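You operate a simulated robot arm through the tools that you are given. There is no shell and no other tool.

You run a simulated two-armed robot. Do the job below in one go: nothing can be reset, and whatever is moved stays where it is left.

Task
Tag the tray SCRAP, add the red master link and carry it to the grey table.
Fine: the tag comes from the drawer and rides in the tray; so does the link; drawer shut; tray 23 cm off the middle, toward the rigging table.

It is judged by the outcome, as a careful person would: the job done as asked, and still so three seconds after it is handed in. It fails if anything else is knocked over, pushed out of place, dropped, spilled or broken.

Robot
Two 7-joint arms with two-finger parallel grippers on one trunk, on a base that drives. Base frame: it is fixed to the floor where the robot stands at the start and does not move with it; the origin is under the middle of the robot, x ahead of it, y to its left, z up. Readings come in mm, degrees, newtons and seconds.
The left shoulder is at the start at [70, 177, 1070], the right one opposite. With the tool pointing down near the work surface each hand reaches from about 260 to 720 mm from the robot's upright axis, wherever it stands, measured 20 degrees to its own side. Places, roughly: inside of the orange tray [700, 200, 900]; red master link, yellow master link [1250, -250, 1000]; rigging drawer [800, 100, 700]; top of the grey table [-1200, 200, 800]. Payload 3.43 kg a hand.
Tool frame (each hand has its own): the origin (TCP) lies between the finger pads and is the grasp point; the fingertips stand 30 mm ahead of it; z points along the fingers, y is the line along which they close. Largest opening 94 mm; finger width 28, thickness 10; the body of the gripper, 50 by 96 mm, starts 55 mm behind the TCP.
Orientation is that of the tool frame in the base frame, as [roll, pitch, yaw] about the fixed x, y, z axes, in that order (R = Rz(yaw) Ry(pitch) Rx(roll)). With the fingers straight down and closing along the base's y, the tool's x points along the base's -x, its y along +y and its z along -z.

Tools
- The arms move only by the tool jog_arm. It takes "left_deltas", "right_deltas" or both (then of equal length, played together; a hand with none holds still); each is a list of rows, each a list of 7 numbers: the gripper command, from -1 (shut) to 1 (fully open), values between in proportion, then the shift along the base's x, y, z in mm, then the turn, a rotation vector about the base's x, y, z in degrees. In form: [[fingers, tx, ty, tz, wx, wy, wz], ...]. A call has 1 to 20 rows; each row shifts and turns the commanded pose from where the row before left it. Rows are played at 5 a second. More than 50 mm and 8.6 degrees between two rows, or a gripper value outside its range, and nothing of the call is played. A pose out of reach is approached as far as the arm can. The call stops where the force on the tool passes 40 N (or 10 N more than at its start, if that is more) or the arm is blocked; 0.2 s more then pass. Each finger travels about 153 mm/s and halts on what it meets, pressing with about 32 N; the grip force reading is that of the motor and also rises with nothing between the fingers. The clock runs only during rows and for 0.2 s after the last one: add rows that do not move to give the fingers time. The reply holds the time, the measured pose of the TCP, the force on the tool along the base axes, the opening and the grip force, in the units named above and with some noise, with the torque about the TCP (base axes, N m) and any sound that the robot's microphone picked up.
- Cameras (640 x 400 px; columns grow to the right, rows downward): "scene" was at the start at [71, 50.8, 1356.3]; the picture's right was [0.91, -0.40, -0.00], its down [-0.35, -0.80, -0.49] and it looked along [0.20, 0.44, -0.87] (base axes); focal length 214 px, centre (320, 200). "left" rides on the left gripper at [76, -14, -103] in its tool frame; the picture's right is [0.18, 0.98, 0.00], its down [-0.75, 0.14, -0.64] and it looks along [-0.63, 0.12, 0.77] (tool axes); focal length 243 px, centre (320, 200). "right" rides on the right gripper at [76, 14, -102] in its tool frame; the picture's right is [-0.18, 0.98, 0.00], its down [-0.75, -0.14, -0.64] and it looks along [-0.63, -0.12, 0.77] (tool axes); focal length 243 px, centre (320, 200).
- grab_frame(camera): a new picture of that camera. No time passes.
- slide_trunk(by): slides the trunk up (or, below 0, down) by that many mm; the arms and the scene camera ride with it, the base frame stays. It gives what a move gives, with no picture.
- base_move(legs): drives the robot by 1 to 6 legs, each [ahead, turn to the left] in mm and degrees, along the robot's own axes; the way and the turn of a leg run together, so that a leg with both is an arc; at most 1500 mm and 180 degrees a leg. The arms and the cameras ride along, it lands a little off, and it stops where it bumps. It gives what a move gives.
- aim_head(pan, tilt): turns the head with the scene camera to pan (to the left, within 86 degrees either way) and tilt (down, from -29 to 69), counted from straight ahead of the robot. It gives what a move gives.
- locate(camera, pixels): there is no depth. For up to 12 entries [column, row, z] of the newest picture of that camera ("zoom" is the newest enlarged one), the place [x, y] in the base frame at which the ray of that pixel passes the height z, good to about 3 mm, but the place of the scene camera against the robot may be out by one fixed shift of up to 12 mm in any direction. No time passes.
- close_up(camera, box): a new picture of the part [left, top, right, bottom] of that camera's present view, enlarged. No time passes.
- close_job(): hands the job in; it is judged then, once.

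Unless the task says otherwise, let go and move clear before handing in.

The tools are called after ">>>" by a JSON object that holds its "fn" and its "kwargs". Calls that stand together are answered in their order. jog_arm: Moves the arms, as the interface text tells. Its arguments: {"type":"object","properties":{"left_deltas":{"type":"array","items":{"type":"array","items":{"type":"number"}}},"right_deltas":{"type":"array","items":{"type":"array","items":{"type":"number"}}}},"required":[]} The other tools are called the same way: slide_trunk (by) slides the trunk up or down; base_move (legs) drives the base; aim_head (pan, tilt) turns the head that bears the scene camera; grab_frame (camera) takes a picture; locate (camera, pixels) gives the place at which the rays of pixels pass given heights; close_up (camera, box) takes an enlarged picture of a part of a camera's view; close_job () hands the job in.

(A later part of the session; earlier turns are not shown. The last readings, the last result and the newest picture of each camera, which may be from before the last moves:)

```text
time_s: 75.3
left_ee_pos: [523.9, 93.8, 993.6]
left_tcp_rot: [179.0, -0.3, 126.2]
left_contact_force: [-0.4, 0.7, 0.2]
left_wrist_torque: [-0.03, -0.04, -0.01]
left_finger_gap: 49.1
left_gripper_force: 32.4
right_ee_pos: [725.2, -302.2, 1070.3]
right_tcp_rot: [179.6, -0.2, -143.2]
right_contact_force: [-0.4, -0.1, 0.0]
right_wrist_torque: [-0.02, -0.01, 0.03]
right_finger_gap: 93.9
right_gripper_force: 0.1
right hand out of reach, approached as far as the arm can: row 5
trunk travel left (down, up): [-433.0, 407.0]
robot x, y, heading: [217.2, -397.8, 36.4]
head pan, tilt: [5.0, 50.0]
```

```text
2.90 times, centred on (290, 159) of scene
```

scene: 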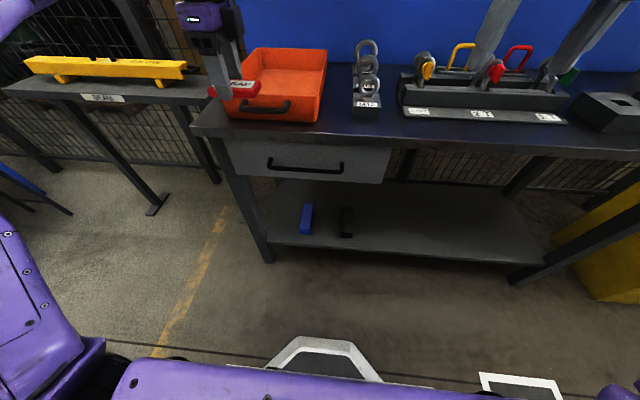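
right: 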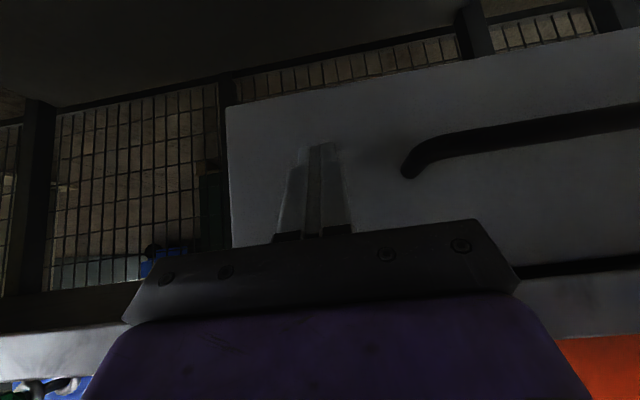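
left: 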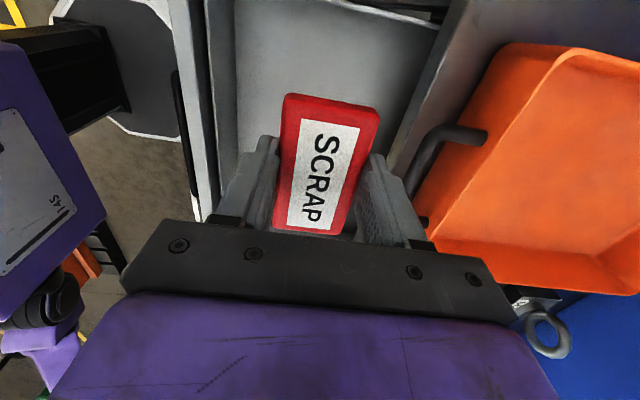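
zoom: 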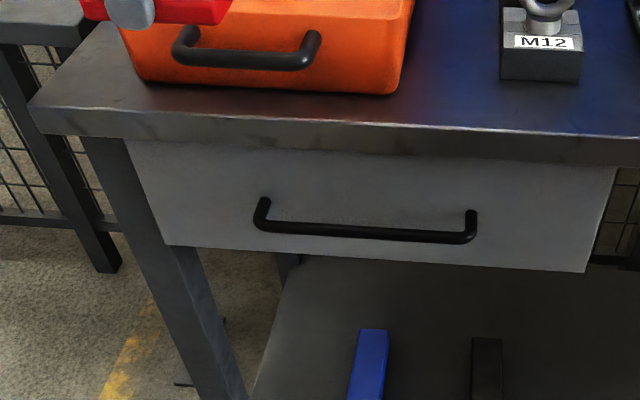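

The drawer is shut. I'll raise the trunk a bit and drive forward so the tag is over the tray.

>>> {"fn": "slide_trunk", "kwargs": {"by": 60}}

>>> {"fn": "base_move", "kwargs": {"legs": [[170, 0]]}}

>>> {"fn": "grab_frame", "kwargs": {"camera": "scene"}}

>>> {"fn": "grab_frame", "kwargs": {"camera": "left"}}

```text
time_s: 76.3
left_ee_pos: [526.9, 93.0, 1054.0]
left_tcp_rot: [179.2, -0.5, 126.1]
left_contact_force: [-0.2, 0.0, -0.4]
left_wrist_torque: [0.03, 0.05, -0.02]
left_finger_gap: 49.1
left_gripper_force: 31.7
right_ee_pos: [729.7, -303.2, 1127.1]
right_tcp_rot: [179.6, -0.3, -143.5]
right_contact_force: [-0.7, -0.7, -0.4]
right_wrist_torque: [-0.03, 0.03, -0.03]
right_finger_gap: 93.8
right_gripper_force: 0.0
trunk travel left (down, up): [-493.0, 347.0]
robot x, y, heading: [221.0, -399.7, 36.2]
head pan, tilt: [5.0, 50.0]
```

```text
time_s: 77.8
left_ee_pos: [665.2, 193.5, 1054.6]
left_tcp_rot: [179.1, -0.5, 126.0]
left_contact_force: [0.2, 0.2, 0.0]
left_wrist_torque: [-0.05, 0.01, -0.04]
left_finger_gap: 48.7
left_gripper_force: 32.3
right_ee_pos: [867.8, -202.5, 1127.1]
right_tcp_rot: [179.6, -0.6, -143.6]
right_contact_force: [-0.1, 0.1, 0.0]
right_wrist_torque: [-0.01, 0.01, 0.02]
right_finger_gap: 94.1
right_gripper_force: 0.1
trunk travel left (down, up): [-493.0, 347.0]
robot x, y, heading: [356.4, -299.8, 36.0]
head pan, tilt: [5.0, 50.0]
```

```text
taken
```

scene: 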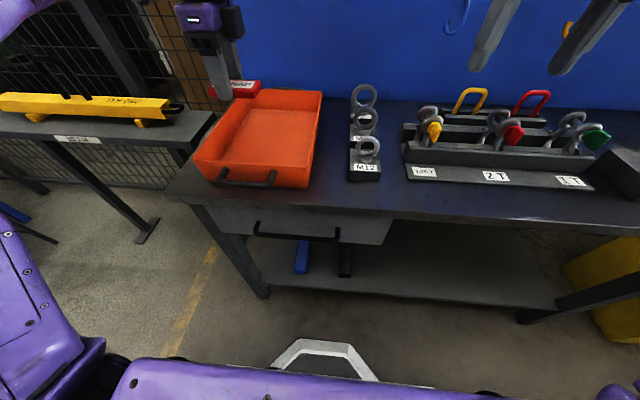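

```text
taken
```

left: 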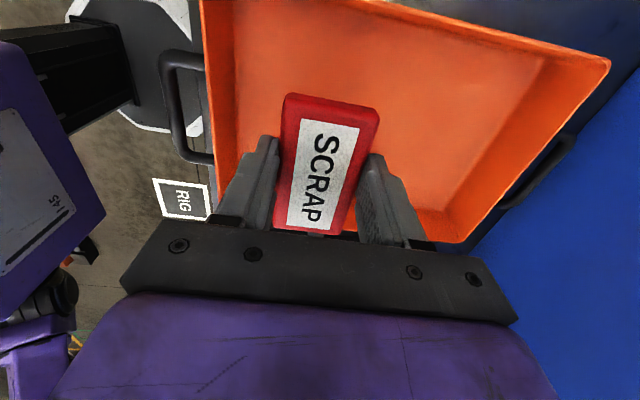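

The tag is over the tray's front part, at n≈650. I'll shift it inward 35 mm from the left wall and lower it gently to the tray floor.

>>> {"fn": "jog_arm", "kwargs": {"left_deltas": [[-1, 10.4, -14.1, 0, 0, 0, 0], [-1, 10.4, -14.1, 0, 0, 0, 0], [-1, 0, 0, -40, 0, 0, 0], [-1, 0, 0, -40, 0, 0, 0], [-1, 0, 0, -40, 0, 0, 0], [-1, 0, 0, -15, 0, 0, 0], [-1, 0, 0, -6, 0, 0, 0], [-1, 0, 0, -4, 0, 0, 0]]}}

>>> {"fn": "grab_frame", "kwargs": {"camera": "left"}}

>>> {"fn": "close_up", "kwargs": {"camera": "scene", "box": [160, 60, 360, 185]}}

```text
time_s: 79.6
left_ee_pos: [685.2, 164.3, 907.6]
left_tcp_rot: [179.2, -0.5, 125.9]
left_contact_force: [0.6, 0.6, -1.0]
left_wrist_torque: [-0.01, -0.03, 0.0]
left_finger_gap: 48.9
left_gripper_force: 32.1
right_ee_pos: [867.1, -202.8, 1126.7]
right_tcp_rot: [179.6, -0.4, -143.6]
right_contact_force: [0.7, 0.6, 0.1]
right_wrist_torque: [0.01, 0.01, 0.0]
right_finger_gap: 93.7
right_gripper_force: 0.1
trunk travel left (down, up): [-493.0, 347.0]
robot x, y, heading: [355.9, -301.1, 36.1]
head pan, tilt: [5.0, 50.0]
```

```text
taken
```

left: 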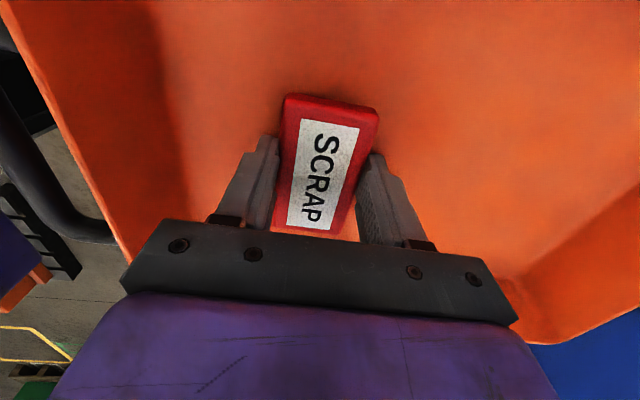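

```text
3.20 times, centred on (260, 122) of scene
```

zoom: 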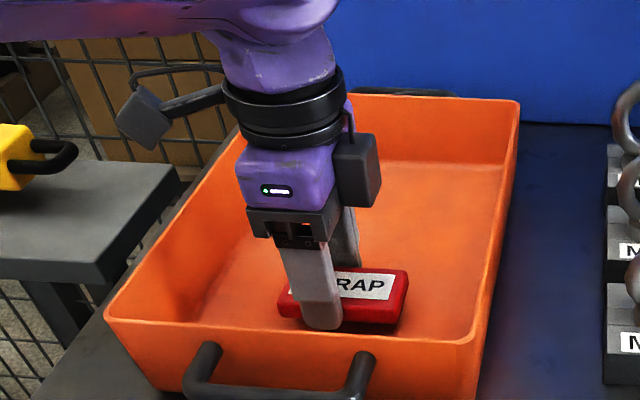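

The tag is just above the tray floor, with no contact yet. I'll lower it in small steps until it touches.

>>> {"fn": "jog_arm", "kwargs": {"left_deltas": [[-1, 0, 0, -4, 0, 0, 0], [-1, 0, 0, -4, 0, 0, 0], [-1, 0, 0, -3, 0, 0, 0], [-1, 0, 0, -3, 0, 0, 0]]}}

```text
time_s: 80.6
left_ee_pos: [685.7, 164.4, 897.0]
left_tcp_rot: [178.9, -0.5, 125.9]
left_contact_force: [0.8, 1.5, 11.7]
left_wrist_torque: [-0.11, 0.18, 0.03]
left_finger_gap: 49.1
left_gripper_force: 32.3
right_ee_pos: [867.7, -204.2, 1127.7]
right_tcp_rot: [179.6, -0.4, -143.6]
right_contact_force: [0.7, -0.6, -0.8]
right_wrist_torque: [0.0, 0.0, 0.03]
right_finger_gap: 93.9
right_gripper_force: 0.0
trunk travel left (down, up): [-493.0, 347.0]
robot x, y, heading: [356.2, -297.2, 36.1]
head pan, tilt: [5.0, 50.0]
```

It touched the floor (11.7 N at TCP z 897). I'll release and lift clear.

>>> {"fn": "jog_arm", "kwargs": {"left_deltas": [[-1, 0, 0, 2, 0, 0, 0], [0.0, 0, 0, 0, 0, 0, 0], [0.6, 0, 0, 0, 0, 0, 0], [0.6, 0, 0, 0, 0, 0, 0], [0.6, 0, 0, 30, 0, 0, 0], [0.6, 0, 0, 40, 0, 0, 0], [0.6, 0, 0, 40, 0, 0, 0], [0.6, 0, 0, 40, 0, 0, 0]]}}

>>> {"fn": "grab_frame", "kwargs": {"camera": "left"}}

>>> {"fn": "grab_frame", "kwargs": {"camera": "right"}}

>>> {"fn": "grab_frame", "kwargs": {"camera": "scene"}}

```text
time_s: 82.4
left_ee_pos: [686.9, 163.7, 1048.1]
left_tcp_rot: [179.1, -0.5, 125.9]
left_contact_force: [-0.8, -0.7, 0.7]
left_wrist_torque: [0.02, -0.01, 0.01]
left_finger_gap: 75.3
left_gripper_force: 0.1
right_ee_pos: [868.1, -203.4, 1127.1]
right_tcp_rot: [179.6, -0.4, -143.7]
right_contact_force: [1.4, 0.4, 0.1]
right_wrist_torque: [0.02, -0.01, 0.02]
right_finger_gap: 93.9
right_gripper_force: 0.0
trunk travel left (down, up): [-493.0, 347.0]
robot x, y, heading: [354.1, -296.9, 36.3]
head pan, tilt: [5.0, 50.0]
```

```text
taken
```

left: 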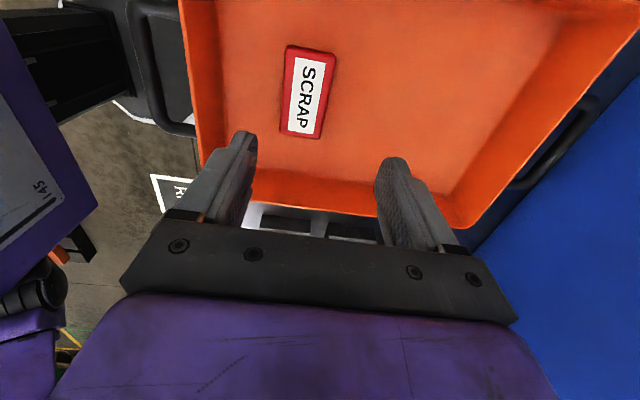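

```text
taken
```

right: 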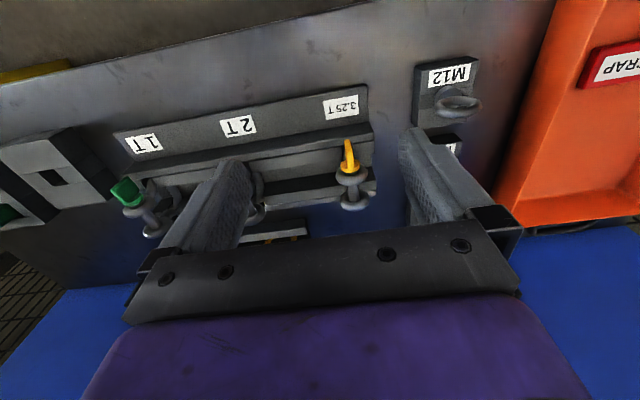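

```text
taken
```

scene: 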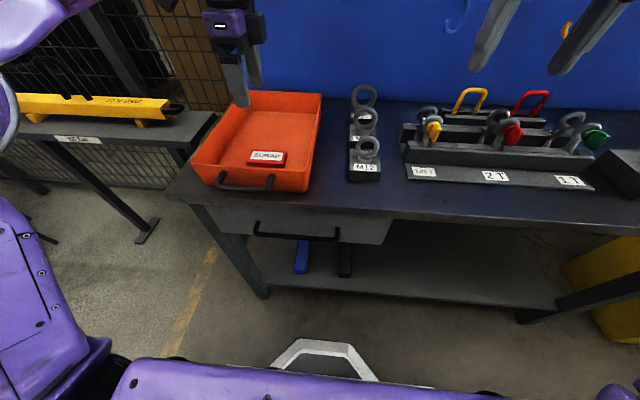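

The SCRAP tag lies flat in the tray at (267,157). Next I'll raise the trunk for clearance, back off, shift right along the bench and come forward again for the red link.

>>> {"fn": "slide_trunk", "kwargs": {"by": 150}}

>>> {"fn": "base_move", "kwargs": {"legs": [[-200, 0], [0, -90], [310, 0], [0, 90], [200, 0]]}}

>>> {"fn": "aim_head", "kwargs": {"pan": -10, "tilt": 45}}

>>> {"fn": "grab_frame", "kwargs": {"camera": "scene"}}

>>> {"fn": "grab_frame", "kwargs": {"camera": "right"}}

```text
time_s: 84.1
left_ee_pos: [686.7, 164.5, 1198.4]
left_tcp_rot: [179.1, -0.5, 126.0]
left_contact_force: [-0.4, -0.3, 1.0]
left_wrist_torque: [-0.01, 0.04, -0.04]
left_finger_gap: 75.2
left_gripper_force: 0.1
right_ee_pos: [867.3, -202.9, 1276.9]
right_tcp_rot: [179.5, -0.5, -143.6]
right_contact_force: [0.1, -0.6, 0.3]
right_wrist_torque: [-0.02, 0.01, 0.01]
right_finger_gap: 94.0
right_gripper_force: 0.0
trunk travel left (down, up): [-643.0, 197.0]
robot x, y, heading: [354.2, -295.5, 36.1]
head pan, tilt: [5.0, 50.0]
```

```text
time_s: 96.2
left_ee_pos: [865.4, -74.4, 1198.2]
left_tcp_rot: [179.1, -0.5, 126.5]
left_contact_force: [0.5, 0.4, 0.4]
left_wrist_torque: [0.02, 0.0, 0.0]
left_finger_gap: 75.3
left_gripper_force: 0.0
right_ee_pos: [1048.3, -441.8, 1277.5]
right_tcp_rot: [179.5, -0.3, -143.0]
right_contact_force: [-0.2, 0.5, 0.6]
right_wrist_torque: [0.01, 0.0, 0.04]
right_finger_gap: 94.0
right_gripper_force: 0.2
trunk travel left (down, up): [-643.0, 197.0]
robot x, y, heading: [538.2, -543.0, 36.9]
head pan, tilt: [5.0, 50.0]
```

```text
time_s: 97.0
left_ee_pos: [865.3, -75.2, 1196.9]
left_tcp_rot: [179.2, -0.5, 126.5]
left_contact_force: [-0.6, 0.0, -0.3]
left_wrist_torque: [-0.04, -0.01, 0.02]
left_finger_gap: 75.1
left_gripper_force: 0.0
right_ee_pos: [1049.7, -441.2, 1276.0]
right_tcp_rot: [179.7, -0.4, -143.0]
right_contact_force: [0.6, 0.3, 0.5]
right_wrist_torque: [0.0, 0.02, 0.02]
right_finger_gap: 94.2
right_gripper_force: 0.1
trunk travel left (down, up): [-643.0, 197.0]
robot x, y, heading: [539.2, -540.6, 36.9]
head pan, tilt: [-10.0, 45.0]
```

```text
taken
```

scene: 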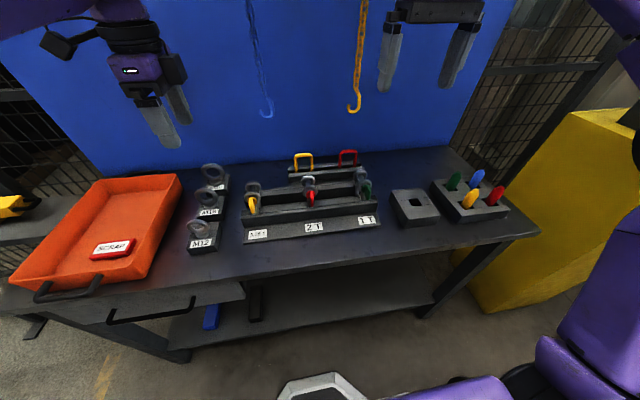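

```text
taken
```

right: 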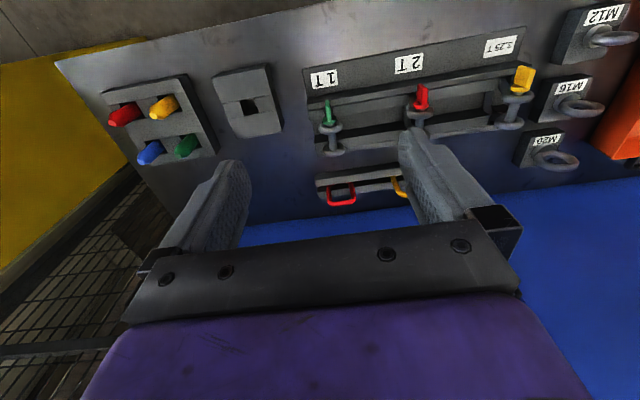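

The red link shows at (341,196) in the right wrist view and (347,157) in the scene view. I'll zoom in on both.

>>> {"fn": "close_up", "kwargs": {"camera": "right", "box": [290, 140, 450, 240]}}

>>> {"fn": "close_up", "kwargs": {"camera": "scene", "box": [270, 135, 398, 215]}}

>>> {"fn": "locate", "kwargs": {"camera": "right", "pixels": [[328, 203, 960], [354, 202, 960], [328, 203, 920], [354, 202, 920], [328, 203, 1000], [354, 202, 1000]]}}

>>> {"fn": "locate", "kwargs": {"camera": "scene", "pixels": [[340, 151, 960], [357, 150, 960], [340, 151, 920], [357, 150, 920], [340, 151, 1000], [357, 150, 1000]]}}

```text
4.00 times, centred on (370, 190) of right
```

zoom: 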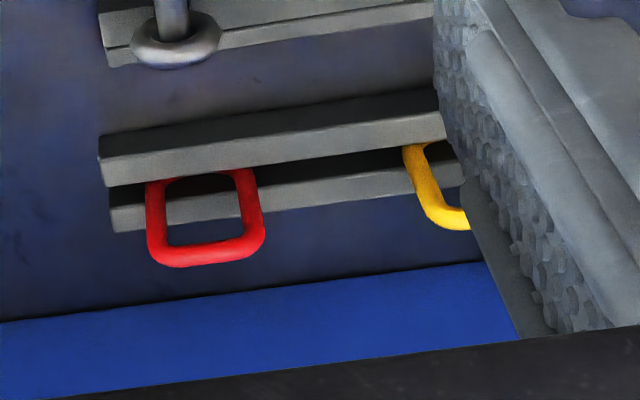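

```text
5.00 times, centred on (334, 175) of scene
```

zoom: 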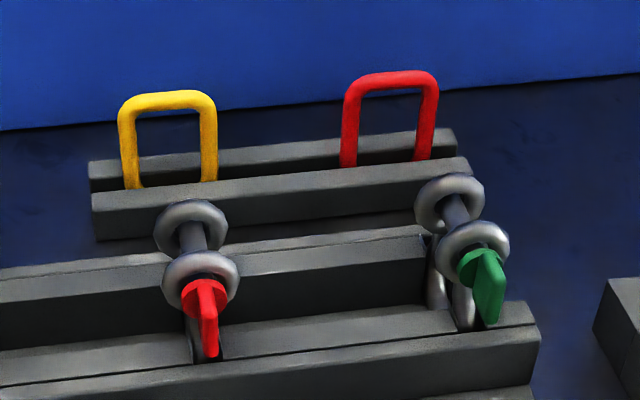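

```text
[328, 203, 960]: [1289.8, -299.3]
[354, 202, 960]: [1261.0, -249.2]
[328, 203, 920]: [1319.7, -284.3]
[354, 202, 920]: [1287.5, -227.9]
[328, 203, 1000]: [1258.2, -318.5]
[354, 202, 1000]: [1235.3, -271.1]
```

```text
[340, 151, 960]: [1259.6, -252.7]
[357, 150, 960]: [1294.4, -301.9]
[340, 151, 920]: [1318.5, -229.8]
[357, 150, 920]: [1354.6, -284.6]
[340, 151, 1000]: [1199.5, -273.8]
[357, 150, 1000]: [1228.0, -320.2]
```

Both views agree on the link's top bar at z≈960, centred near (1276,−275), about 58 mm wide along the bench. I'll check the base's front edge against the bench before driving closer.

>>> {"fn": "locate", "kwargs": {"camera": "scene", "pixels": [[325, 374, 0], [325, 374, 200], [325, 374, 350], [190, 350, 0], [415, 318, 0], [240, 345, 300]]}}

>>> {"fn": "close_up", "kwargs": {"camera": "scene", "box": [120, 260, 480, 400]}}

```text
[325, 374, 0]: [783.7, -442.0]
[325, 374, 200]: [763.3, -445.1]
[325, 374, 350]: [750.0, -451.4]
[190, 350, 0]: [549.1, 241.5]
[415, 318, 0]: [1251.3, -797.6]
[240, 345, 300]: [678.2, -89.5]
```

```text
1.78 times, centred on (300, 330) of scene
```

zoom: 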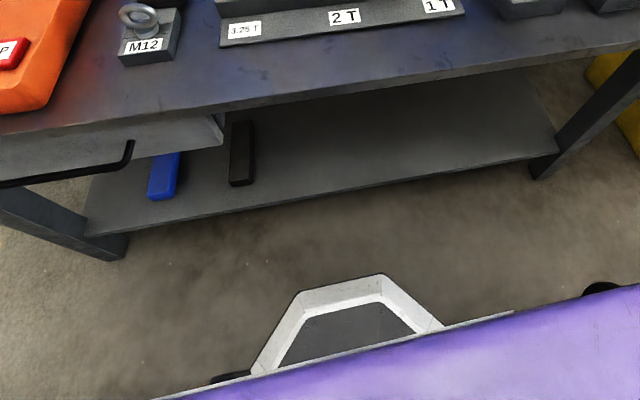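

The base front reaches about 235 mm ahead of its axis, so 100 mm forward still leaves around 50 mm to the bench legs. I'll also measure the yellow hook on the panel near (353,108) before reaching in.

>>> {"fn": "locate", "kwargs": {"camera": "scene", "pixels": [[353, 110, 1050], [353, 110, 1100], [353, 110, 1150], [350, 158, 857], [347, 160, 857], [300, 165, 857]]}}

>>> {"fn": "base_move", "kwargs": {"legs": [[95, -0.6]]}}

>>> {"fn": "grab_frame", "kwargs": {"camera": "scene"}}

>>> {"fn": "grab_frame", "kwargs": {"camera": "right"}}

```text
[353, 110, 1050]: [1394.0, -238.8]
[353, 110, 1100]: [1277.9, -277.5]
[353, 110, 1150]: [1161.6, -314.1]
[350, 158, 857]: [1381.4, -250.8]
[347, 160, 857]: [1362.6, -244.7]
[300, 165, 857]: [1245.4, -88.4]
```

```text
time_s: 98.1
left_ee_pos: [945.9, -22.0, 1197.2]
left_tcp_rot: [179.0, -0.5, 126.0]
left_contact_force: [0.7, -0.5, 0.6]
left_wrist_torque: [-0.01, -0.01, -0.04]
left_finger_gap: 75.3
left_gripper_force: 0.0
right_ee_pos: [1125.4, -389.6, 1278.2]
right_tcp_rot: [179.6, -0.4, -143.7]
right_contact_force: [-0.5, 0.1, -0.6]
right_wrist_torque: [0.01, 0.02, 0.0]
right_finger_gap: 94.0
right_gripper_force: 0.0
trunk travel left (down, up): [-643.0, 197.0]
robot x, y, heading: [619.0, -485.2, 36.3]
head pan, tilt: [-10.0, 45.0]
```

```text
taken
```

scene: 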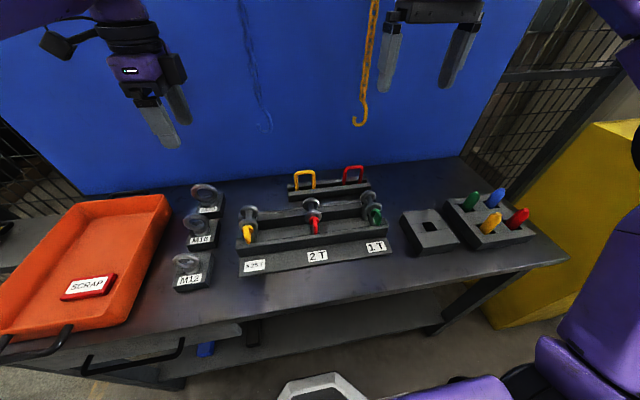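

```text
taken
```

right: 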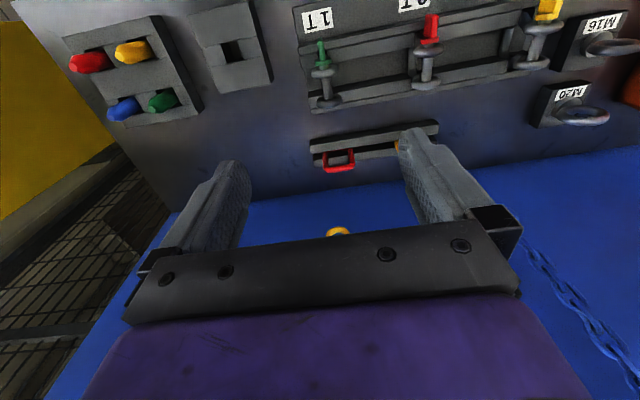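

The yellow hook shows at (337,232) in the right wrist view, close above the link. I'll get the panel line, the hook and the link from both cameras here.

>>> {"fn": "locate", "kwargs": {"camera": "right", "pixels": [[320, 193, 857], [400, 182, 857], [337, 232, 1050], [337, 232, 1100], [337, 232, 1150], [326, 168, 950], [352, 164, 950], [326, 168, 960], [352, 164, 960]]}}

>>> {"fn": "locate", "kwargs": {"camera": "scene", "pixels": [[357, 124, 1050], [357, 124, 1100], [357, 124, 1150], [345, 168, 960], [362, 167, 960], [345, 168, 950], [362, 167, 950]]}}

>>> {"fn": "close_up", "kwargs": {"camera": "right", "box": [280, 120, 440, 220]}}

```text
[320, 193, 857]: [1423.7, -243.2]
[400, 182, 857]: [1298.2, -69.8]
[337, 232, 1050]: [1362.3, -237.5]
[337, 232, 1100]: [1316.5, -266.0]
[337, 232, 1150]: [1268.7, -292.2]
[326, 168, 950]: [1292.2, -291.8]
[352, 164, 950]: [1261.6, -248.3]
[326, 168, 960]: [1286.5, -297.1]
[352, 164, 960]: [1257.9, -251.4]
```

```text
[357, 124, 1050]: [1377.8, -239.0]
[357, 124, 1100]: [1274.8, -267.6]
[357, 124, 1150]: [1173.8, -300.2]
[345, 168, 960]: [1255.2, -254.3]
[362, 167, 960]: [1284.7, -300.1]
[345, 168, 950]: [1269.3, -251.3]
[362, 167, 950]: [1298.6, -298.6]
```

```text
4.00 times, centred on (360, 170) of right
```

zoom: 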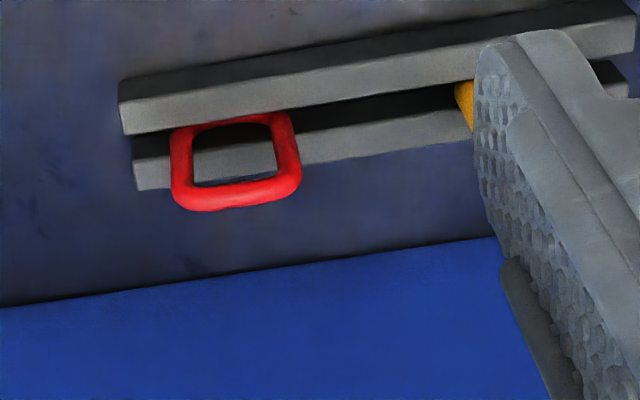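

The link is at n≈859, s≈977 with its top at z≈955–960, while the hook's lower end hangs at n≈943, z≈1060. I'll tilt the right hand 20° so its wrist leans back from the hook, lower it, and move over the link.

>>> {"fn": "jog_arm", "kwargs": {"right_deltas": [[1, 0, 0, -30, 4.76, -6.45, 0], [1, 0, 0, -30, 4.76, -6.45, 0], [1, 0, 0, -30, 2.4, -3.2, 0], [1, 0, 0, -45, 0, 0, 0], [1, 0, 0, -43, 0, 0, 0], [1, 30, 22, 0, 0, 0, 0], [1, 30, 22, 0, 0, 0, 0], [1, 30, 22, 0, 0, 0, 0], [1, 30, 22, 0, 0, 0, 0]]}}

>>> {"fn": "grab_frame", "kwargs": {"camera": "right"}}

>>> {"fn": "grab_frame", "kwargs": {"camera": "scene"}}

```text
time_s: 100.1
left_ee_pos: [947.8, -20.5, 1197.3]
left_tcp_rot: [179.2, -0.5, 126.0]
left_contact_force: [1.4, 1.0, 0.1]
left_wrist_torque: [-0.03, 0.02, 0.02]
left_finger_gap: 75.3
left_gripper_force: 0.0
right_ee_pos: [1248.4, -299.2, 1098.9]
right_tcp_rot: [179.7, 19.6, -143.6]
right_contact_force: [0.1, 0.1, -0.5]
right_wrist_torque: [0.0, 0.02, -0.02]
right_finger_gap: 94.1
right_gripper_force: 0.1
trunk travel left (down, up): [-643.0, 197.0]
robot x, y, heading: [615.7, -481.1, 36.2]
head pan, tilt: [-10.0, 45.0]
```

```text
taken
```

right: 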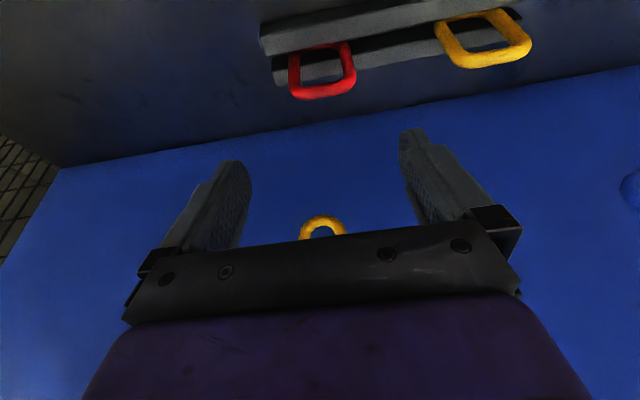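

```text
taken
```

scene: 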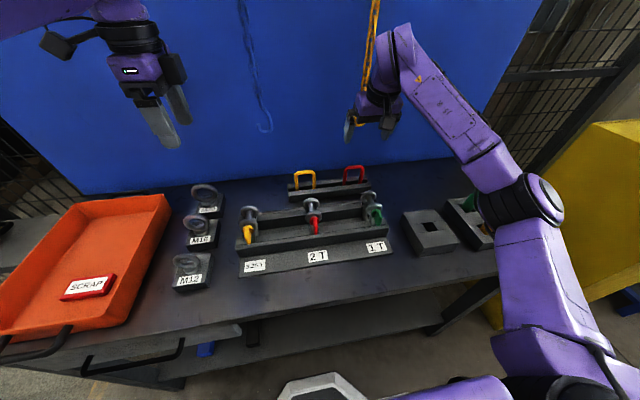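

The link shows at (322,72) in the wrist view, close below and ahead. I'll measure it more precisely.

>>> {"fn": "close_up", "kwargs": {"camera": "right", "box": [240, 0, 400, 100]}}

>>> {"fn": "locate", "kwargs": {"camera": "zoom", "pixels": [[200, 370, 957], [460, 335, 957], [330, 360, 957], [330, 360, 965], [330, 360, 945], [85, 165, 895], [640, 100, 895]]}}

```text
4.00 times, centred on (320, 50) of right
```

zoom: 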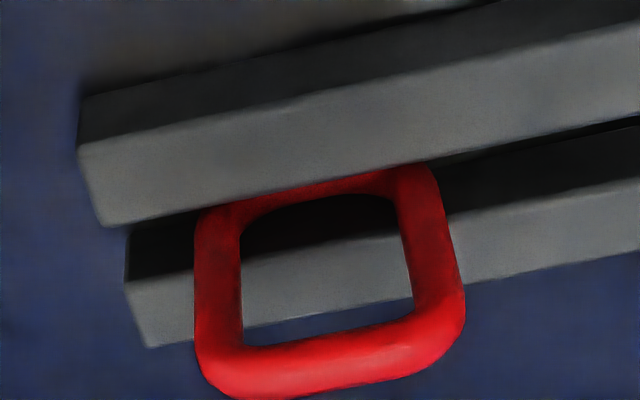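

```text
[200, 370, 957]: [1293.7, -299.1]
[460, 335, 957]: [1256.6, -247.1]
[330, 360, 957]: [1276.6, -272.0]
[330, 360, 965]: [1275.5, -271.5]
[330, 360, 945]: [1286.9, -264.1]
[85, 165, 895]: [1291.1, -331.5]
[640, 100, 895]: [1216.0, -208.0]
```

The link's top centre is at about (1276,−272). I'll move over it, descend to z 1000, then check before straddling.

>>> {"fn": "jog_arm", "kwargs": {"right_deltas": [[1, 14, 13, -30, 0, 0, 0], [1, 14, 13, -30, 0, 0, 0], [1, 0, 0, -35, 0, 0, 0]]}}

>>> {"fn": "grab_frame", "kwargs": {"camera": "right"}}

>>> {"fn": "close_up", "kwargs": {"camera": "scene", "box": [280, 80, 440, 180]}}

```text
time_s: 100.9
left_ee_pos: [946.9, -22.8, 1198.4]
left_tcp_rot: [179.1, -0.5, 126.0]
left_contact_force: [0.3, 0.1, -0.1]
left_wrist_torque: [-0.01, 0.01, -0.03]
left_finger_gap: 75.0
left_gripper_force: 0.1
right_ee_pos: [1276.2, -275.2, 1002.7]
right_tcp_rot: [179.5, 19.7, -143.6]
right_contact_force: [0.1, 0.4, -0.4]
right_wrist_torque: [0.0, 0.0, -0.02]
right_finger_gap: 94.2
right_gripper_force: 0.2
trunk travel left (down, up): [-643.0, 197.0]
robot x, y, heading: [612.6, -484.5, 36.2]
head pan, tilt: [-10.0, 45.0]
```

```text
taken
```

right: 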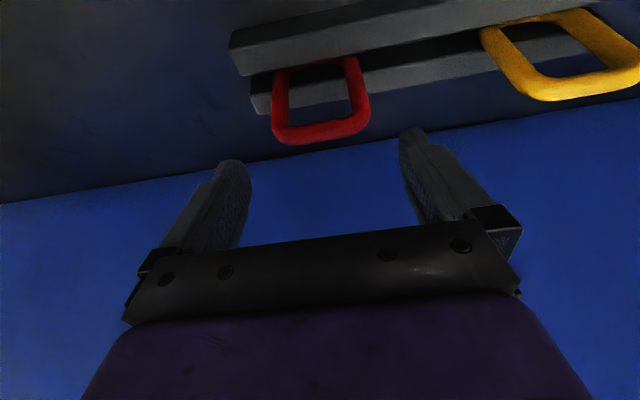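

```text
4.00 times, centred on (360, 130) of scene
```

zoom: 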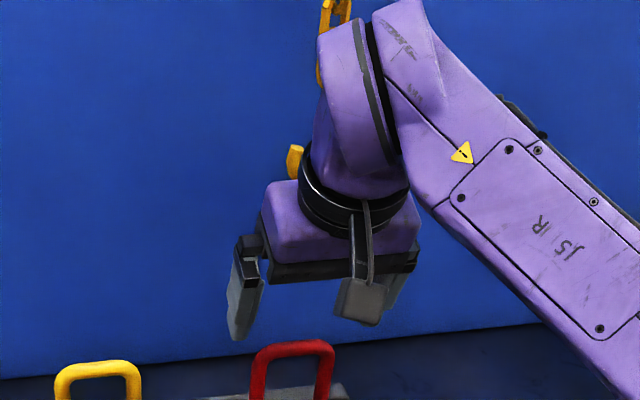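

The link's top bar (columns 272–370) lies between the fingertips. I'll descend straight over it.

>>> {"fn": "jog_arm", "kwargs": {"right_deltas": [[1, 0, 0, -20, 0, 0, 0], [1, 0, 0, -20, 0, 0, 0], [1, 0, 0, -14, 0, 0, 0], [1, 0, 0, -6, 0, 0, 0]]}}

>>> {"fn": "grab_frame", "kwargs": {"camera": "right"}}

>>> {"fn": "close_up", "kwargs": {"camera": "scene", "box": [280, 100, 440, 200]}}

```text
time_s: 101.9
left_ee_pos: [946.6, -21.2, 1196.6]
left_tcp_rot: [179.1, -0.5, 125.9]
left_contact_force: [-0.9, 0.4, 0.5]
left_wrist_torque: [0.02, -0.03, -0.02]
left_finger_gap: 75.2
left_gripper_force: 0.2
right_ee_pos: [1276.9, -275.2, 943.9]
right_tcp_rot: [179.5, 19.6, -143.6]
right_contact_force: [0.5, -0.1, 0.6]
right_wrist_torque: [0.02, 0.0, -0.01]
right_finger_gap: 94.0
right_gripper_force: 0.2
trunk travel left (down, up): [-643.0, 197.0]
robot x, y, heading: [614.9, -486.3, 36.3]
head pan, tilt: [-10.0, 45.0]
```

```text
taken
```

right: 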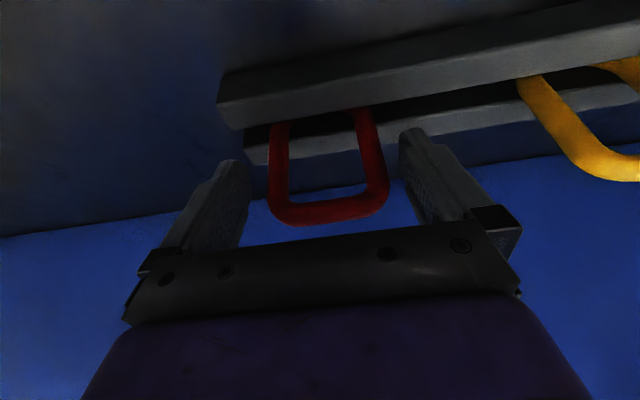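

```text
4.00 times, centred on (360, 150) of scene
```

zoom: 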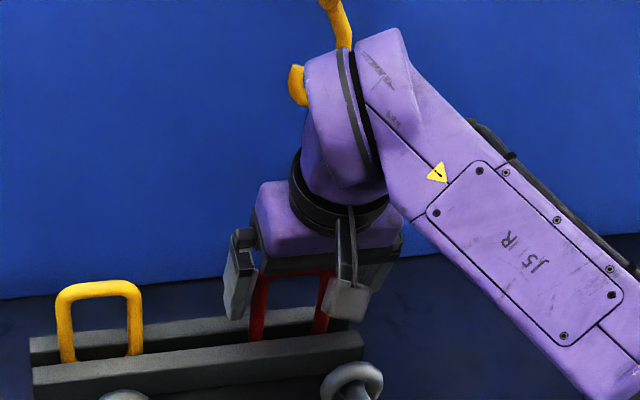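

The link legs (columns 280 and 380) are between the fingers, about 4 mm off centre. I'll correct that and close.

>>> {"fn": "jog_arm", "kwargs": {"right_deltas": [[1, -2.4, 3.2, -5, 0, 0, 0], [0.4, 0, 0, 0, 0, 0, 0], [0, 0, 0, 0, 0, 0, 0], [-1, 0, 0, 0, 0, 0, 0], [-1, 0, 0, 0, 0, 0, 0], [-1, 0, 0, 0, 0, 0, 0]]}}

>>> {"fn": "grab_frame", "kwargs": {"camera": "right"}}

```text
time_s: 103.3
left_ee_pos: [946.4, -21.8, 1197.3]
left_tcp_rot: [179.2, -0.5, 126.0]
left_contact_force: [-0.5, 0.8, 0.7]
left_wrist_torque: [0.02, -0.03, 0.0]
left_finger_gap: 75.3
left_gripper_force: 0.0
right_ee_pos: [1273.9, -272.3, 940.2]
right_tcp_rot: [179.6, 19.7, -143.7]
right_contact_force: [2.1, -1.0, 5.2]
right_wrist_torque: [0.08, -0.18, -0.03]
right_finger_gap: 69.9
right_gripper_force: 31.7
trunk travel left (down, up): [-643.0, 197.0]
robot x, y, heading: [621.0, -485.3, 36.1]
head pan, tilt: [-10.0, 45.0]
```

```text
taken
```

right: 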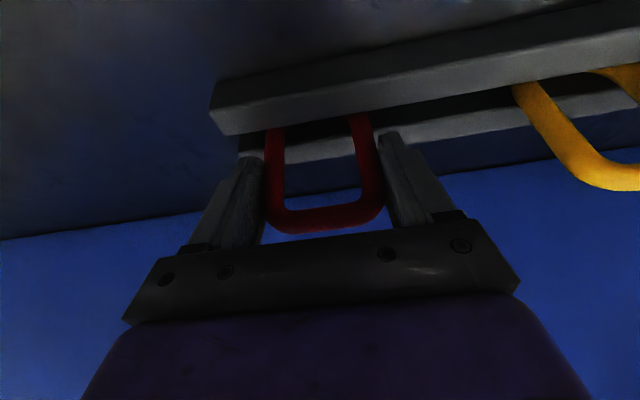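

The link is gripped at 69.9 mm. I'll lift it straight up out of its slot.

>>> {"fn": "jog_arm", "kwargs": {"right_deltas": [[-1, 0, 0, 10, 0, 0, 0], [-1, 0, 0, 20, 0, 0, 0], [-1, 0, 0, 25, 0, 0, 0], [-1, 0, 0, 25, 0, 0, 0], [-1, 0, 0, 25, 0, 0, 0]]}}

>>> {"fn": "grab_frame", "kwargs": {"camera": "right"}}

>>> {"fn": "grab_frame", "kwargs": {"camera": "scene"}}

```text
time_s: 104.5
left_ee_pos: [945.7, -20.8, 1197.8]
left_tcp_rot: [179.1, -0.5, 125.9]
left_contact_force: [0.1, 0.4, -0.2]
left_wrist_torque: [-0.01, 0.02, 0.01]
left_finger_gap: 75.1
left_gripper_force: 0.1
right_ee_pos: [1272.8, -272.5, 1046.2]
right_tcp_rot: [179.5, 19.6, -143.6]
right_contact_force: [-0.6, -0.1, -2.5]
right_wrist_torque: [0.01, 0.04, 0.03]
right_finger_gap: 69.6
right_gripper_force: 31.9
trunk travel left (down, up): [-643.0, 197.0]
robot x, y, heading: [616.7, -483.6, 36.5]
head pan, tilt: [-10.0, 45.0]
```

```text
taken
```

right: 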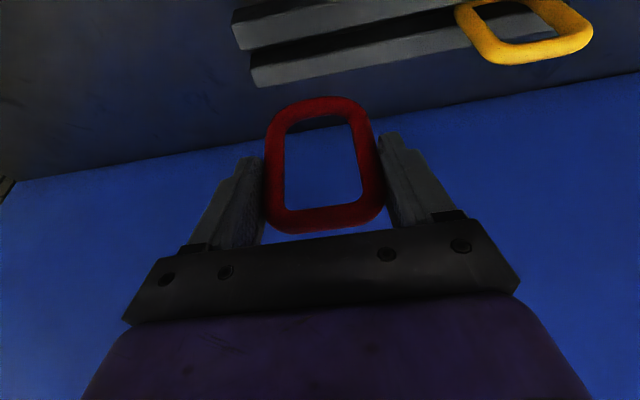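

```text
taken
```

scene: 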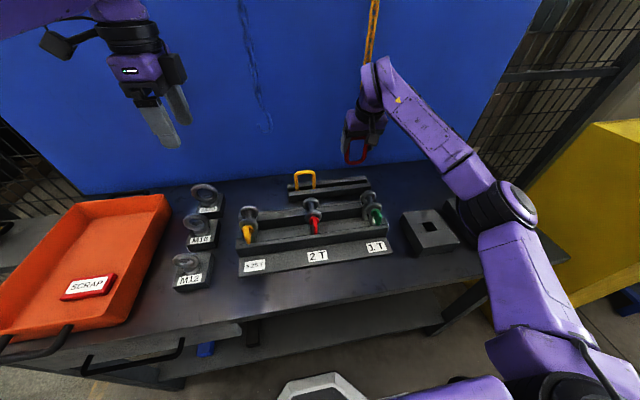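

The red link is free of its slot and the yellow link is undisturbed. I'll pull the hand back and up, then drive along the bench to stand centred on the tray.

>>> {"fn": "jog_arm", "kwargs": {"right_deltas": [[-1, -23, -17, 30, 0, 0, 0], [-1, -23, -17, 30, 0, 0, 0], [-1, -23, -17, 30, 0, 0, 0], [-1, -23, -17, 30, 0, 0, 0], [-1, -23, -17, 30, 0, 0, 0], [-1, -23, -17, 10, 0, 0, 0]]}}

>>> {"fn": "base_move", "kwargs": {"legs": [[-250, 0], [0, 90], [457, 0], [0, -90], [190, 0]]}}

>>> {"fn": "aim_head", "kwargs": {"pan": 0, "tilt": 50}}

>>> {"fn": "grab_frame", "kwargs": {"camera": "scene"}}

>>> {"fn": "grab_frame", "kwargs": {"camera": "right"}}

```text
time_s: 105.9
left_ee_pos: [946.6, -22.4, 1198.5]
left_tcp_rot: [179.2, -0.5, 126.0]
left_contact_force: [1.2, 1.1, -0.1]
left_wrist_torque: [0.03, 0.01, 0.01]
left_finger_gap: 75.2
left_gripper_force: 0.0
right_ee_pos: [1134.0, -377.1, 1204.2]
right_tcp_rot: [179.5, 19.7, -143.6]
right_contact_force: [0.0, -0.9, -2.8]
right_wrist_torque: [-0.03, 0.0, -0.01]
right_finger_gap: 69.8
right_gripper_force: 31.8
trunk travel left (down, up): [-643.0, 197.0]
robot x, y, heading: [616.4, -485.1, 35.9]
head pan, tilt: [-10.0, 45.0]
```

```text
time_s: 118.9
left_ee_pos: [624.2, 320.5, 1198.4]
left_tcp_rot: [179.1, -0.6, 126.3]
left_contact_force: [-0.8, -0.3, -0.1]
left_wrist_torque: [-0.01, 0.0, 0.01]
left_finger_gap: 75.3
left_gripper_force: 0.0
right_ee_pos: [815.4, -31.8, 1204.2]
right_tcp_rot: [179.6, 19.6, -143.3]
right_contact_force: [0.9, -0.3, -2.5]
right_wrist_torque: [0.0, 0.04, 0.0]
right_finger_gap: 69.6
right_gripper_force: 32.1
trunk travel left (down, up): [-643.0, 197.0]
robot x, y, heading: [299.4, -143.0, 36.6]
head pan, tilt: [-10.0, 45.0]
```

```text
time_s: 119.6
left_ee_pos: [625.1, 321.3, 1197.2]
left_tcp_rot: [179.2, -0.5, 126.4]
left_contact_force: [0.7, -0.4, -0.5]
left_wrist_torque: [0.02, 0.04, 0.01]
left_finger_gap: 75.4
left_gripper_force: 0.0
right_ee_pos: [815.4, -31.2, 1204.2]
right_tcp_rot: [179.5, 19.6, -143.3]
right_contact_force: [0.1, 0.8, -1.5]
right_wrist_torque: [-0.03, 0.07, 0.01]
right_finger_gap: 69.6
right_gripper_force: 31.8
trunk travel left (down, up): [-643.0, 197.0]
robot x, y, heading: [297.7, -142.8, 36.2]
head pan, tilt: [0.0, 50.0]
```

```text
taken
```

scene: 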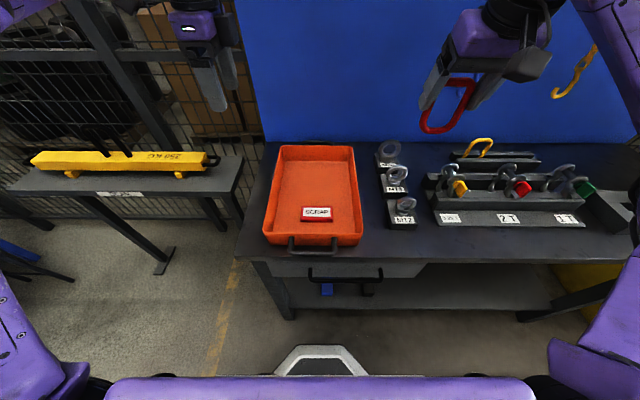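

```text
taken
```

right: 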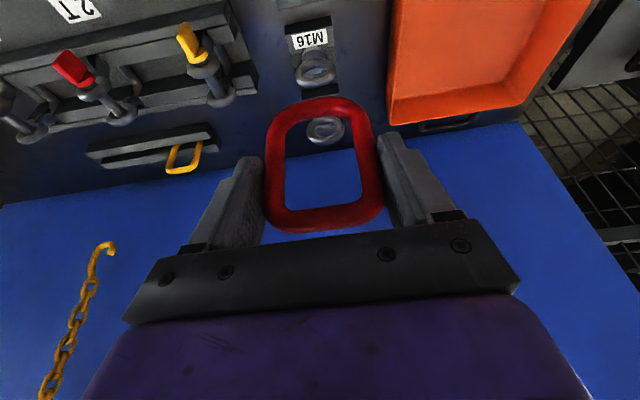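

The robot is now centred on the tray (s≈293, n≈155) with the link held. I'll bring the right hand over the tray's back half, move the left hand back, and tilt the link so it can be laid down gently.

>>> {"fn": "jog_arm", "kwargs": {"right_deltas": [[-1, -1.3, 36.3, 0, 0, 0, 0], [-1, -1.3, 36.3, 0, 0, 0, 0], [-1, -1.3, 36.3, 0, 0, 0, 0], [-1, -1.3, 36.3, 0, 0, 0, 0], [-1, -1.3, 36.3, 0, 0, 0, 0], [-1, -1.3, 36.3, 0, 0, 0, 0], [-1, -1.3, 36.3, 0, 0, 0, 0], [-1, 0, 0, -25, 4.76, -6.45, 0], [-1, 0, 0, -25, 4.76, -6.45, 0], [-1, 0, 0, -25, 4.76, -6.45, 0], [-1, 0, 0, -25, 4.76, -6.45, 0], [-1, 0, 0, -25, 4.76, -6.45, 0]], "left_deltas": [[0.6, -20, -15, 0, 0, 0, 0], [0.6, -20, -15, 0, 0, 0, 0], [0.6, -20, -15, 0, 0, 0, 0], [0.6, -20, -15, 0, 0, 0, 0], [0.6, -20, -15, 0, 0, 0, 0], [0.6, -20, -15, 0, 0, 0, 0], [0.6, 0, 0, 0, 0, 0, 0], [0.6, 0, 0, 0, 0, 0, 0], [0.6, 0, 0, 0, 0, 0, 0], [0.6, 0, 0, 0, 0, 0, 0], [0.6, 0, 0, 0, 0, 0, 0], [0.6, 0, 0, 0, 0, 0, 0]]}}

>>> {"fn": "grab_frame", "kwargs": {"camera": "right"}}

>>> {"fn": "grab_frame", "kwargs": {"camera": "scene"}}

```text
time_s: 122.2
left_ee_pos: [504.4, 231.3, 1198.8]
left_tcp_rot: [179.2, -0.4, 126.3]
left_contact_force: [-0.6, -0.2, 0.3]
left_wrist_torque: [-0.01, -0.02, 0.02]
left_finger_gap: 75.2
left_gripper_force: 0.1
right_ee_pos: [805.9, 210.2, 1079.5]
right_tcp_rot: [179.9, 59.8, -143.0]
right_contact_force: [-0.3, 0.1, -2.0]
right_wrist_torque: [-0.05, 0.05, 0.02]
right_finger_gap: 69.2
right_gripper_force: 32.2
right hand out of reach, approached as far as the arm can: row 7
trunk travel left (down, up): [-643.0, 197.0]
robot x, y, heading: [293.9, -144.4, 36.4]
head pan, tilt: [0.0, 50.0]
```

```text
taken
```

right: 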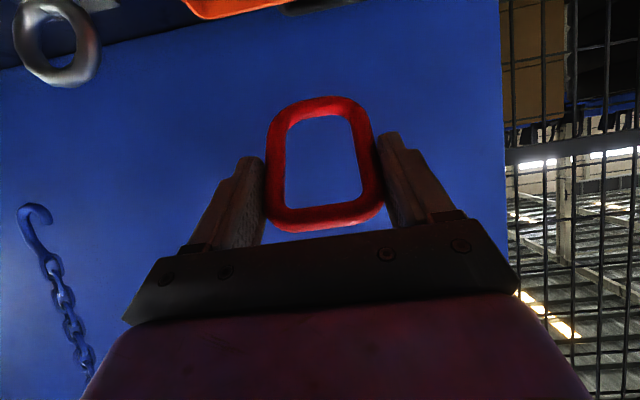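

```text
taken
```

scene: 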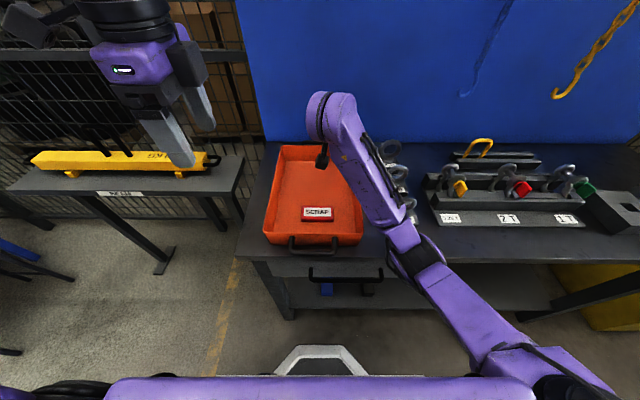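

The link is tilted about 40° over the tray's back half (n≈773, s≈309), but the right forearm passes over the eye bolts. I'll raise the trunk first so the arm comes down from higher, and check the forearm height as it goes.

>>> {"fn": "slide_trunk", "kwargs": {"by": 170}}

>>> {"fn": "jog_arm", "kwargs": {"right_deltas": [[-1, 0, 0, -40, 0, 0, 0], [-1, 0, 0, -40, 0, 0, 0], [-1, 0, 0, -40, 0, 0, 0], [-1, 0, 0, -40, 0, 0, 0], [-1, 0, 0, -40, 0, 0, 0]]}}

>>> {"fn": "grab_frame", "kwargs": {"camera": "scene"}}

>>> {"fn": "grab_frame", "kwargs": {"camera": "left"}}

```text
time_s: 124.1
left_ee_pos: [506.0, 231.8, 1368.0]
left_tcp_rot: [179.1, -0.4, 126.4]
left_contact_force: [-0.3, 0.0, -0.4]
left_wrist_torque: [0.01, 0.04, -0.01]
left_finger_gap: 74.9
left_gripper_force: 0.1
right_ee_pos: [807.4, 210.4, 1248.0]
right_tcp_rot: [-180.0, 59.7, -143.1]
right_contact_force: [-0.4, -0.5, -1.2]
right_wrist_torque: [-0.02, 0.0, 0.01]
right_finger_gap: 69.3
right_gripper_force: 32.2
trunk travel left (down, up): [-813.0, 27.0]
robot x, y, heading: [299.7, -143.1, 36.4]
head pan, tilt: [0.0, 50.0]
```

```text
time_s: 125.5
left_ee_pos: [505.9, 232.8, 1367.0]
left_tcp_rot: [179.1, -0.6, 126.3]
left_contact_force: [0.4, -0.5, -0.5]
left_wrist_torque: [0.0, 0.03, 0.0]
left_finger_gap: 75.2
left_gripper_force: 0.1
right_ee_pos: [779.0, 165.6, 1150.8]
right_tcp_rot: [-170.1, 67.5, -136.1]
right_contact_force: [0.2, 0.5, -2.0]
right_wrist_torque: [-0.04, 0.06, 0.02]
right_finger_gap: 69.2
right_gripper_force: 32.0
right hand out of reach, approached as far as the arm can: row 1, 2, 3, 4, 5
trunk travel left (down, up): [-813.0, 27.0]
robot x, y, heading: [296.8, -144.9, 36.5]
head pan, tilt: [0.0, 50.0]
stopped in row 5 (right hand): the arm was blocked; the commanded pose is now the measured one
```

```text
taken
```

scene: 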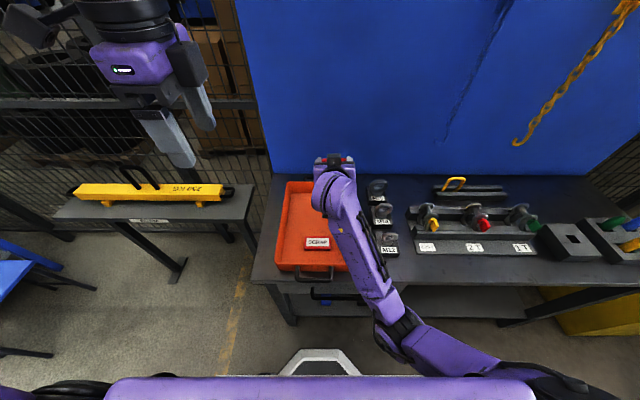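

```text
taken
```

left: 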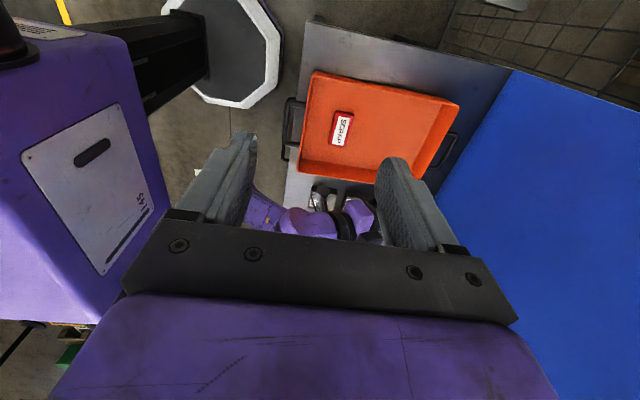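

The arm was blocked in that high posture and the hand twisted to 67°. I'll reduce the tilt to about 40°, straighten the yaw, and come partway back down on the trunk.

>>> {"fn": "jog_arm", "kwargs": {"right_deltas": [[-1, 5, 9, 0, -3.3, 6.3, 0.2], [-1, 5, 9, 0, -3.3, 6.3, 0.2], [-1, 5, 9, 0, -3.3, 6.3, 0.2], [-1, 5, 9, 0, -3.2, 6.2, 0.2], [-1, 5, 9, 0, 0, 0, 0]]}}

>>> {"fn": "slide_trunk", "kwargs": {"by": -100}}

>>> {"fn": "grab_frame", "kwargs": {"camera": "scene"}}

>>> {"fn": "grab_frame", "kwargs": {"camera": "right"}}

>>> {"fn": "grab_frame", "kwargs": {"camera": "left"}}

```text
time_s: 126.7
left_ee_pos: [506.2, 231.9, 1366.7]
left_tcp_rot: [179.2, -0.4, 126.4]
left_contact_force: [-0.2, -0.3, 0.0]
left_wrist_torque: [-0.01, -0.01, -0.02]
left_finger_gap: 75.2
left_gripper_force: 0.1
right_ee_pos: [802.9, 212.3, 1151.1]
right_tcp_rot: [179.4, 39.6, -143.9]
right_contact_force: [0.2, 0.1, -1.5]
right_wrist_torque: [-0.03, 0.05, -0.01]
right_finger_gap: 69.3
right_gripper_force: 31.8
trunk travel left (down, up): [-813.0, 27.0]
robot x, y, heading: [297.3, -143.4, 36.6]
head pan, tilt: [0.0, 50.0]
```

```text
time_s: 128.0
left_ee_pos: [504.9, 231.7, 1267.9]
left_tcp_rot: [179.0, -0.5, 126.4]
left_contact_force: [-0.2, 0.7, 0.3]
left_wrist_torque: [-0.01, 0.02, 0.02]
left_finger_gap: 75.0
left_gripper_force: 0.1
right_ee_pos: [802.2, 213.3, 1051.8]
right_tcp_rot: [179.2, 39.8, -143.9]
right_contact_force: [-0.4, 0.1, -1.9]
right_wrist_torque: [-0.02, 0.03, 0.03]
right_finger_gap: 69.0
right_gripper_force: 32.6
trunk travel left (down, up): [-713.0, 127.0]
robot x, y, heading: [295.2, -146.7, 36.6]
head pan, tilt: [0.0, 50.0]
```

```text
taken
```

scene: 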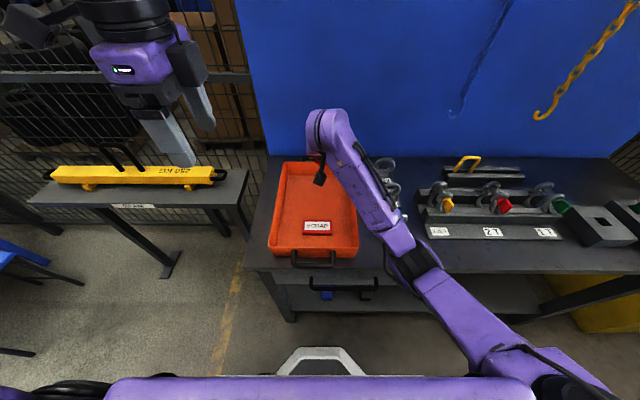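

```text
taken
```

right: 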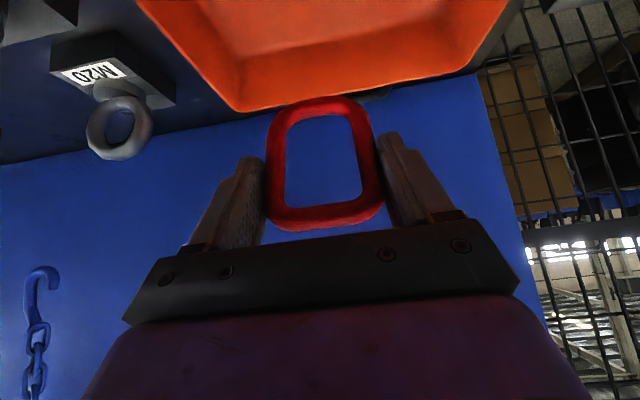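

```text
taken
```

left: 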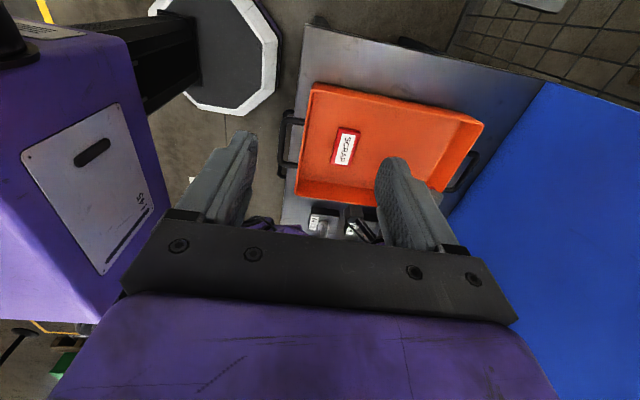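

The left wrist camera looks across toward the right arm, but from too high up. I'll lower the left hand to get a side view of the link and forearm over the tray.

>>> {"fn": "jog_arm", "kwargs": {"left_deltas": [[0.6, -5, 5, -45, 0, 0, 0], [0.6, -5, 5, -45, 0, 0, 0], [0.6, -5, 5, -45, 0, 0, 0], [0.6, -5, 5, -45, 0, 0, 0], [0.6, -5, 5, -45, 0, 0, 0]]}}

>>> {"fn": "grab_frame", "kwargs": {"camera": "left"}}

```text
time_s: 129.2
left_ee_pos: [479.4, 255.8, 1042.0]
left_tcp_rot: [179.2, -0.4, 126.2]
left_contact_force: [-0.3, 0.1, -0.3]
left_wrist_torque: [0.02, -0.03, -0.03]
left_finger_gap: 75.4
left_gripper_force: 0.1
right_ee_pos: [802.2, 212.0, 1052.6]
right_tcp_rot: [179.3, 39.6, -143.9]
right_contact_force: [-0.2, -0.6, -1.2]
right_wrist_torque: [-0.03, 0.07, -0.01]
right_finger_gap: 68.9
right_gripper_force: 31.9
trunk travel left (down, up): [-713.0, 127.0]
robot x, y, heading: [295.8, -143.5, 36.8]
head pan, tilt: [0.0, 50.0]
```

```text
taken
```

left: 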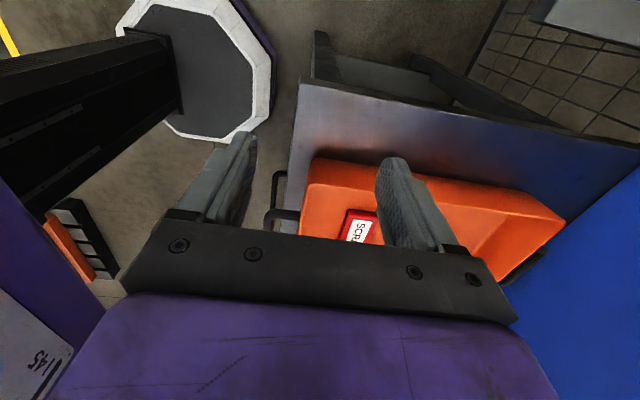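

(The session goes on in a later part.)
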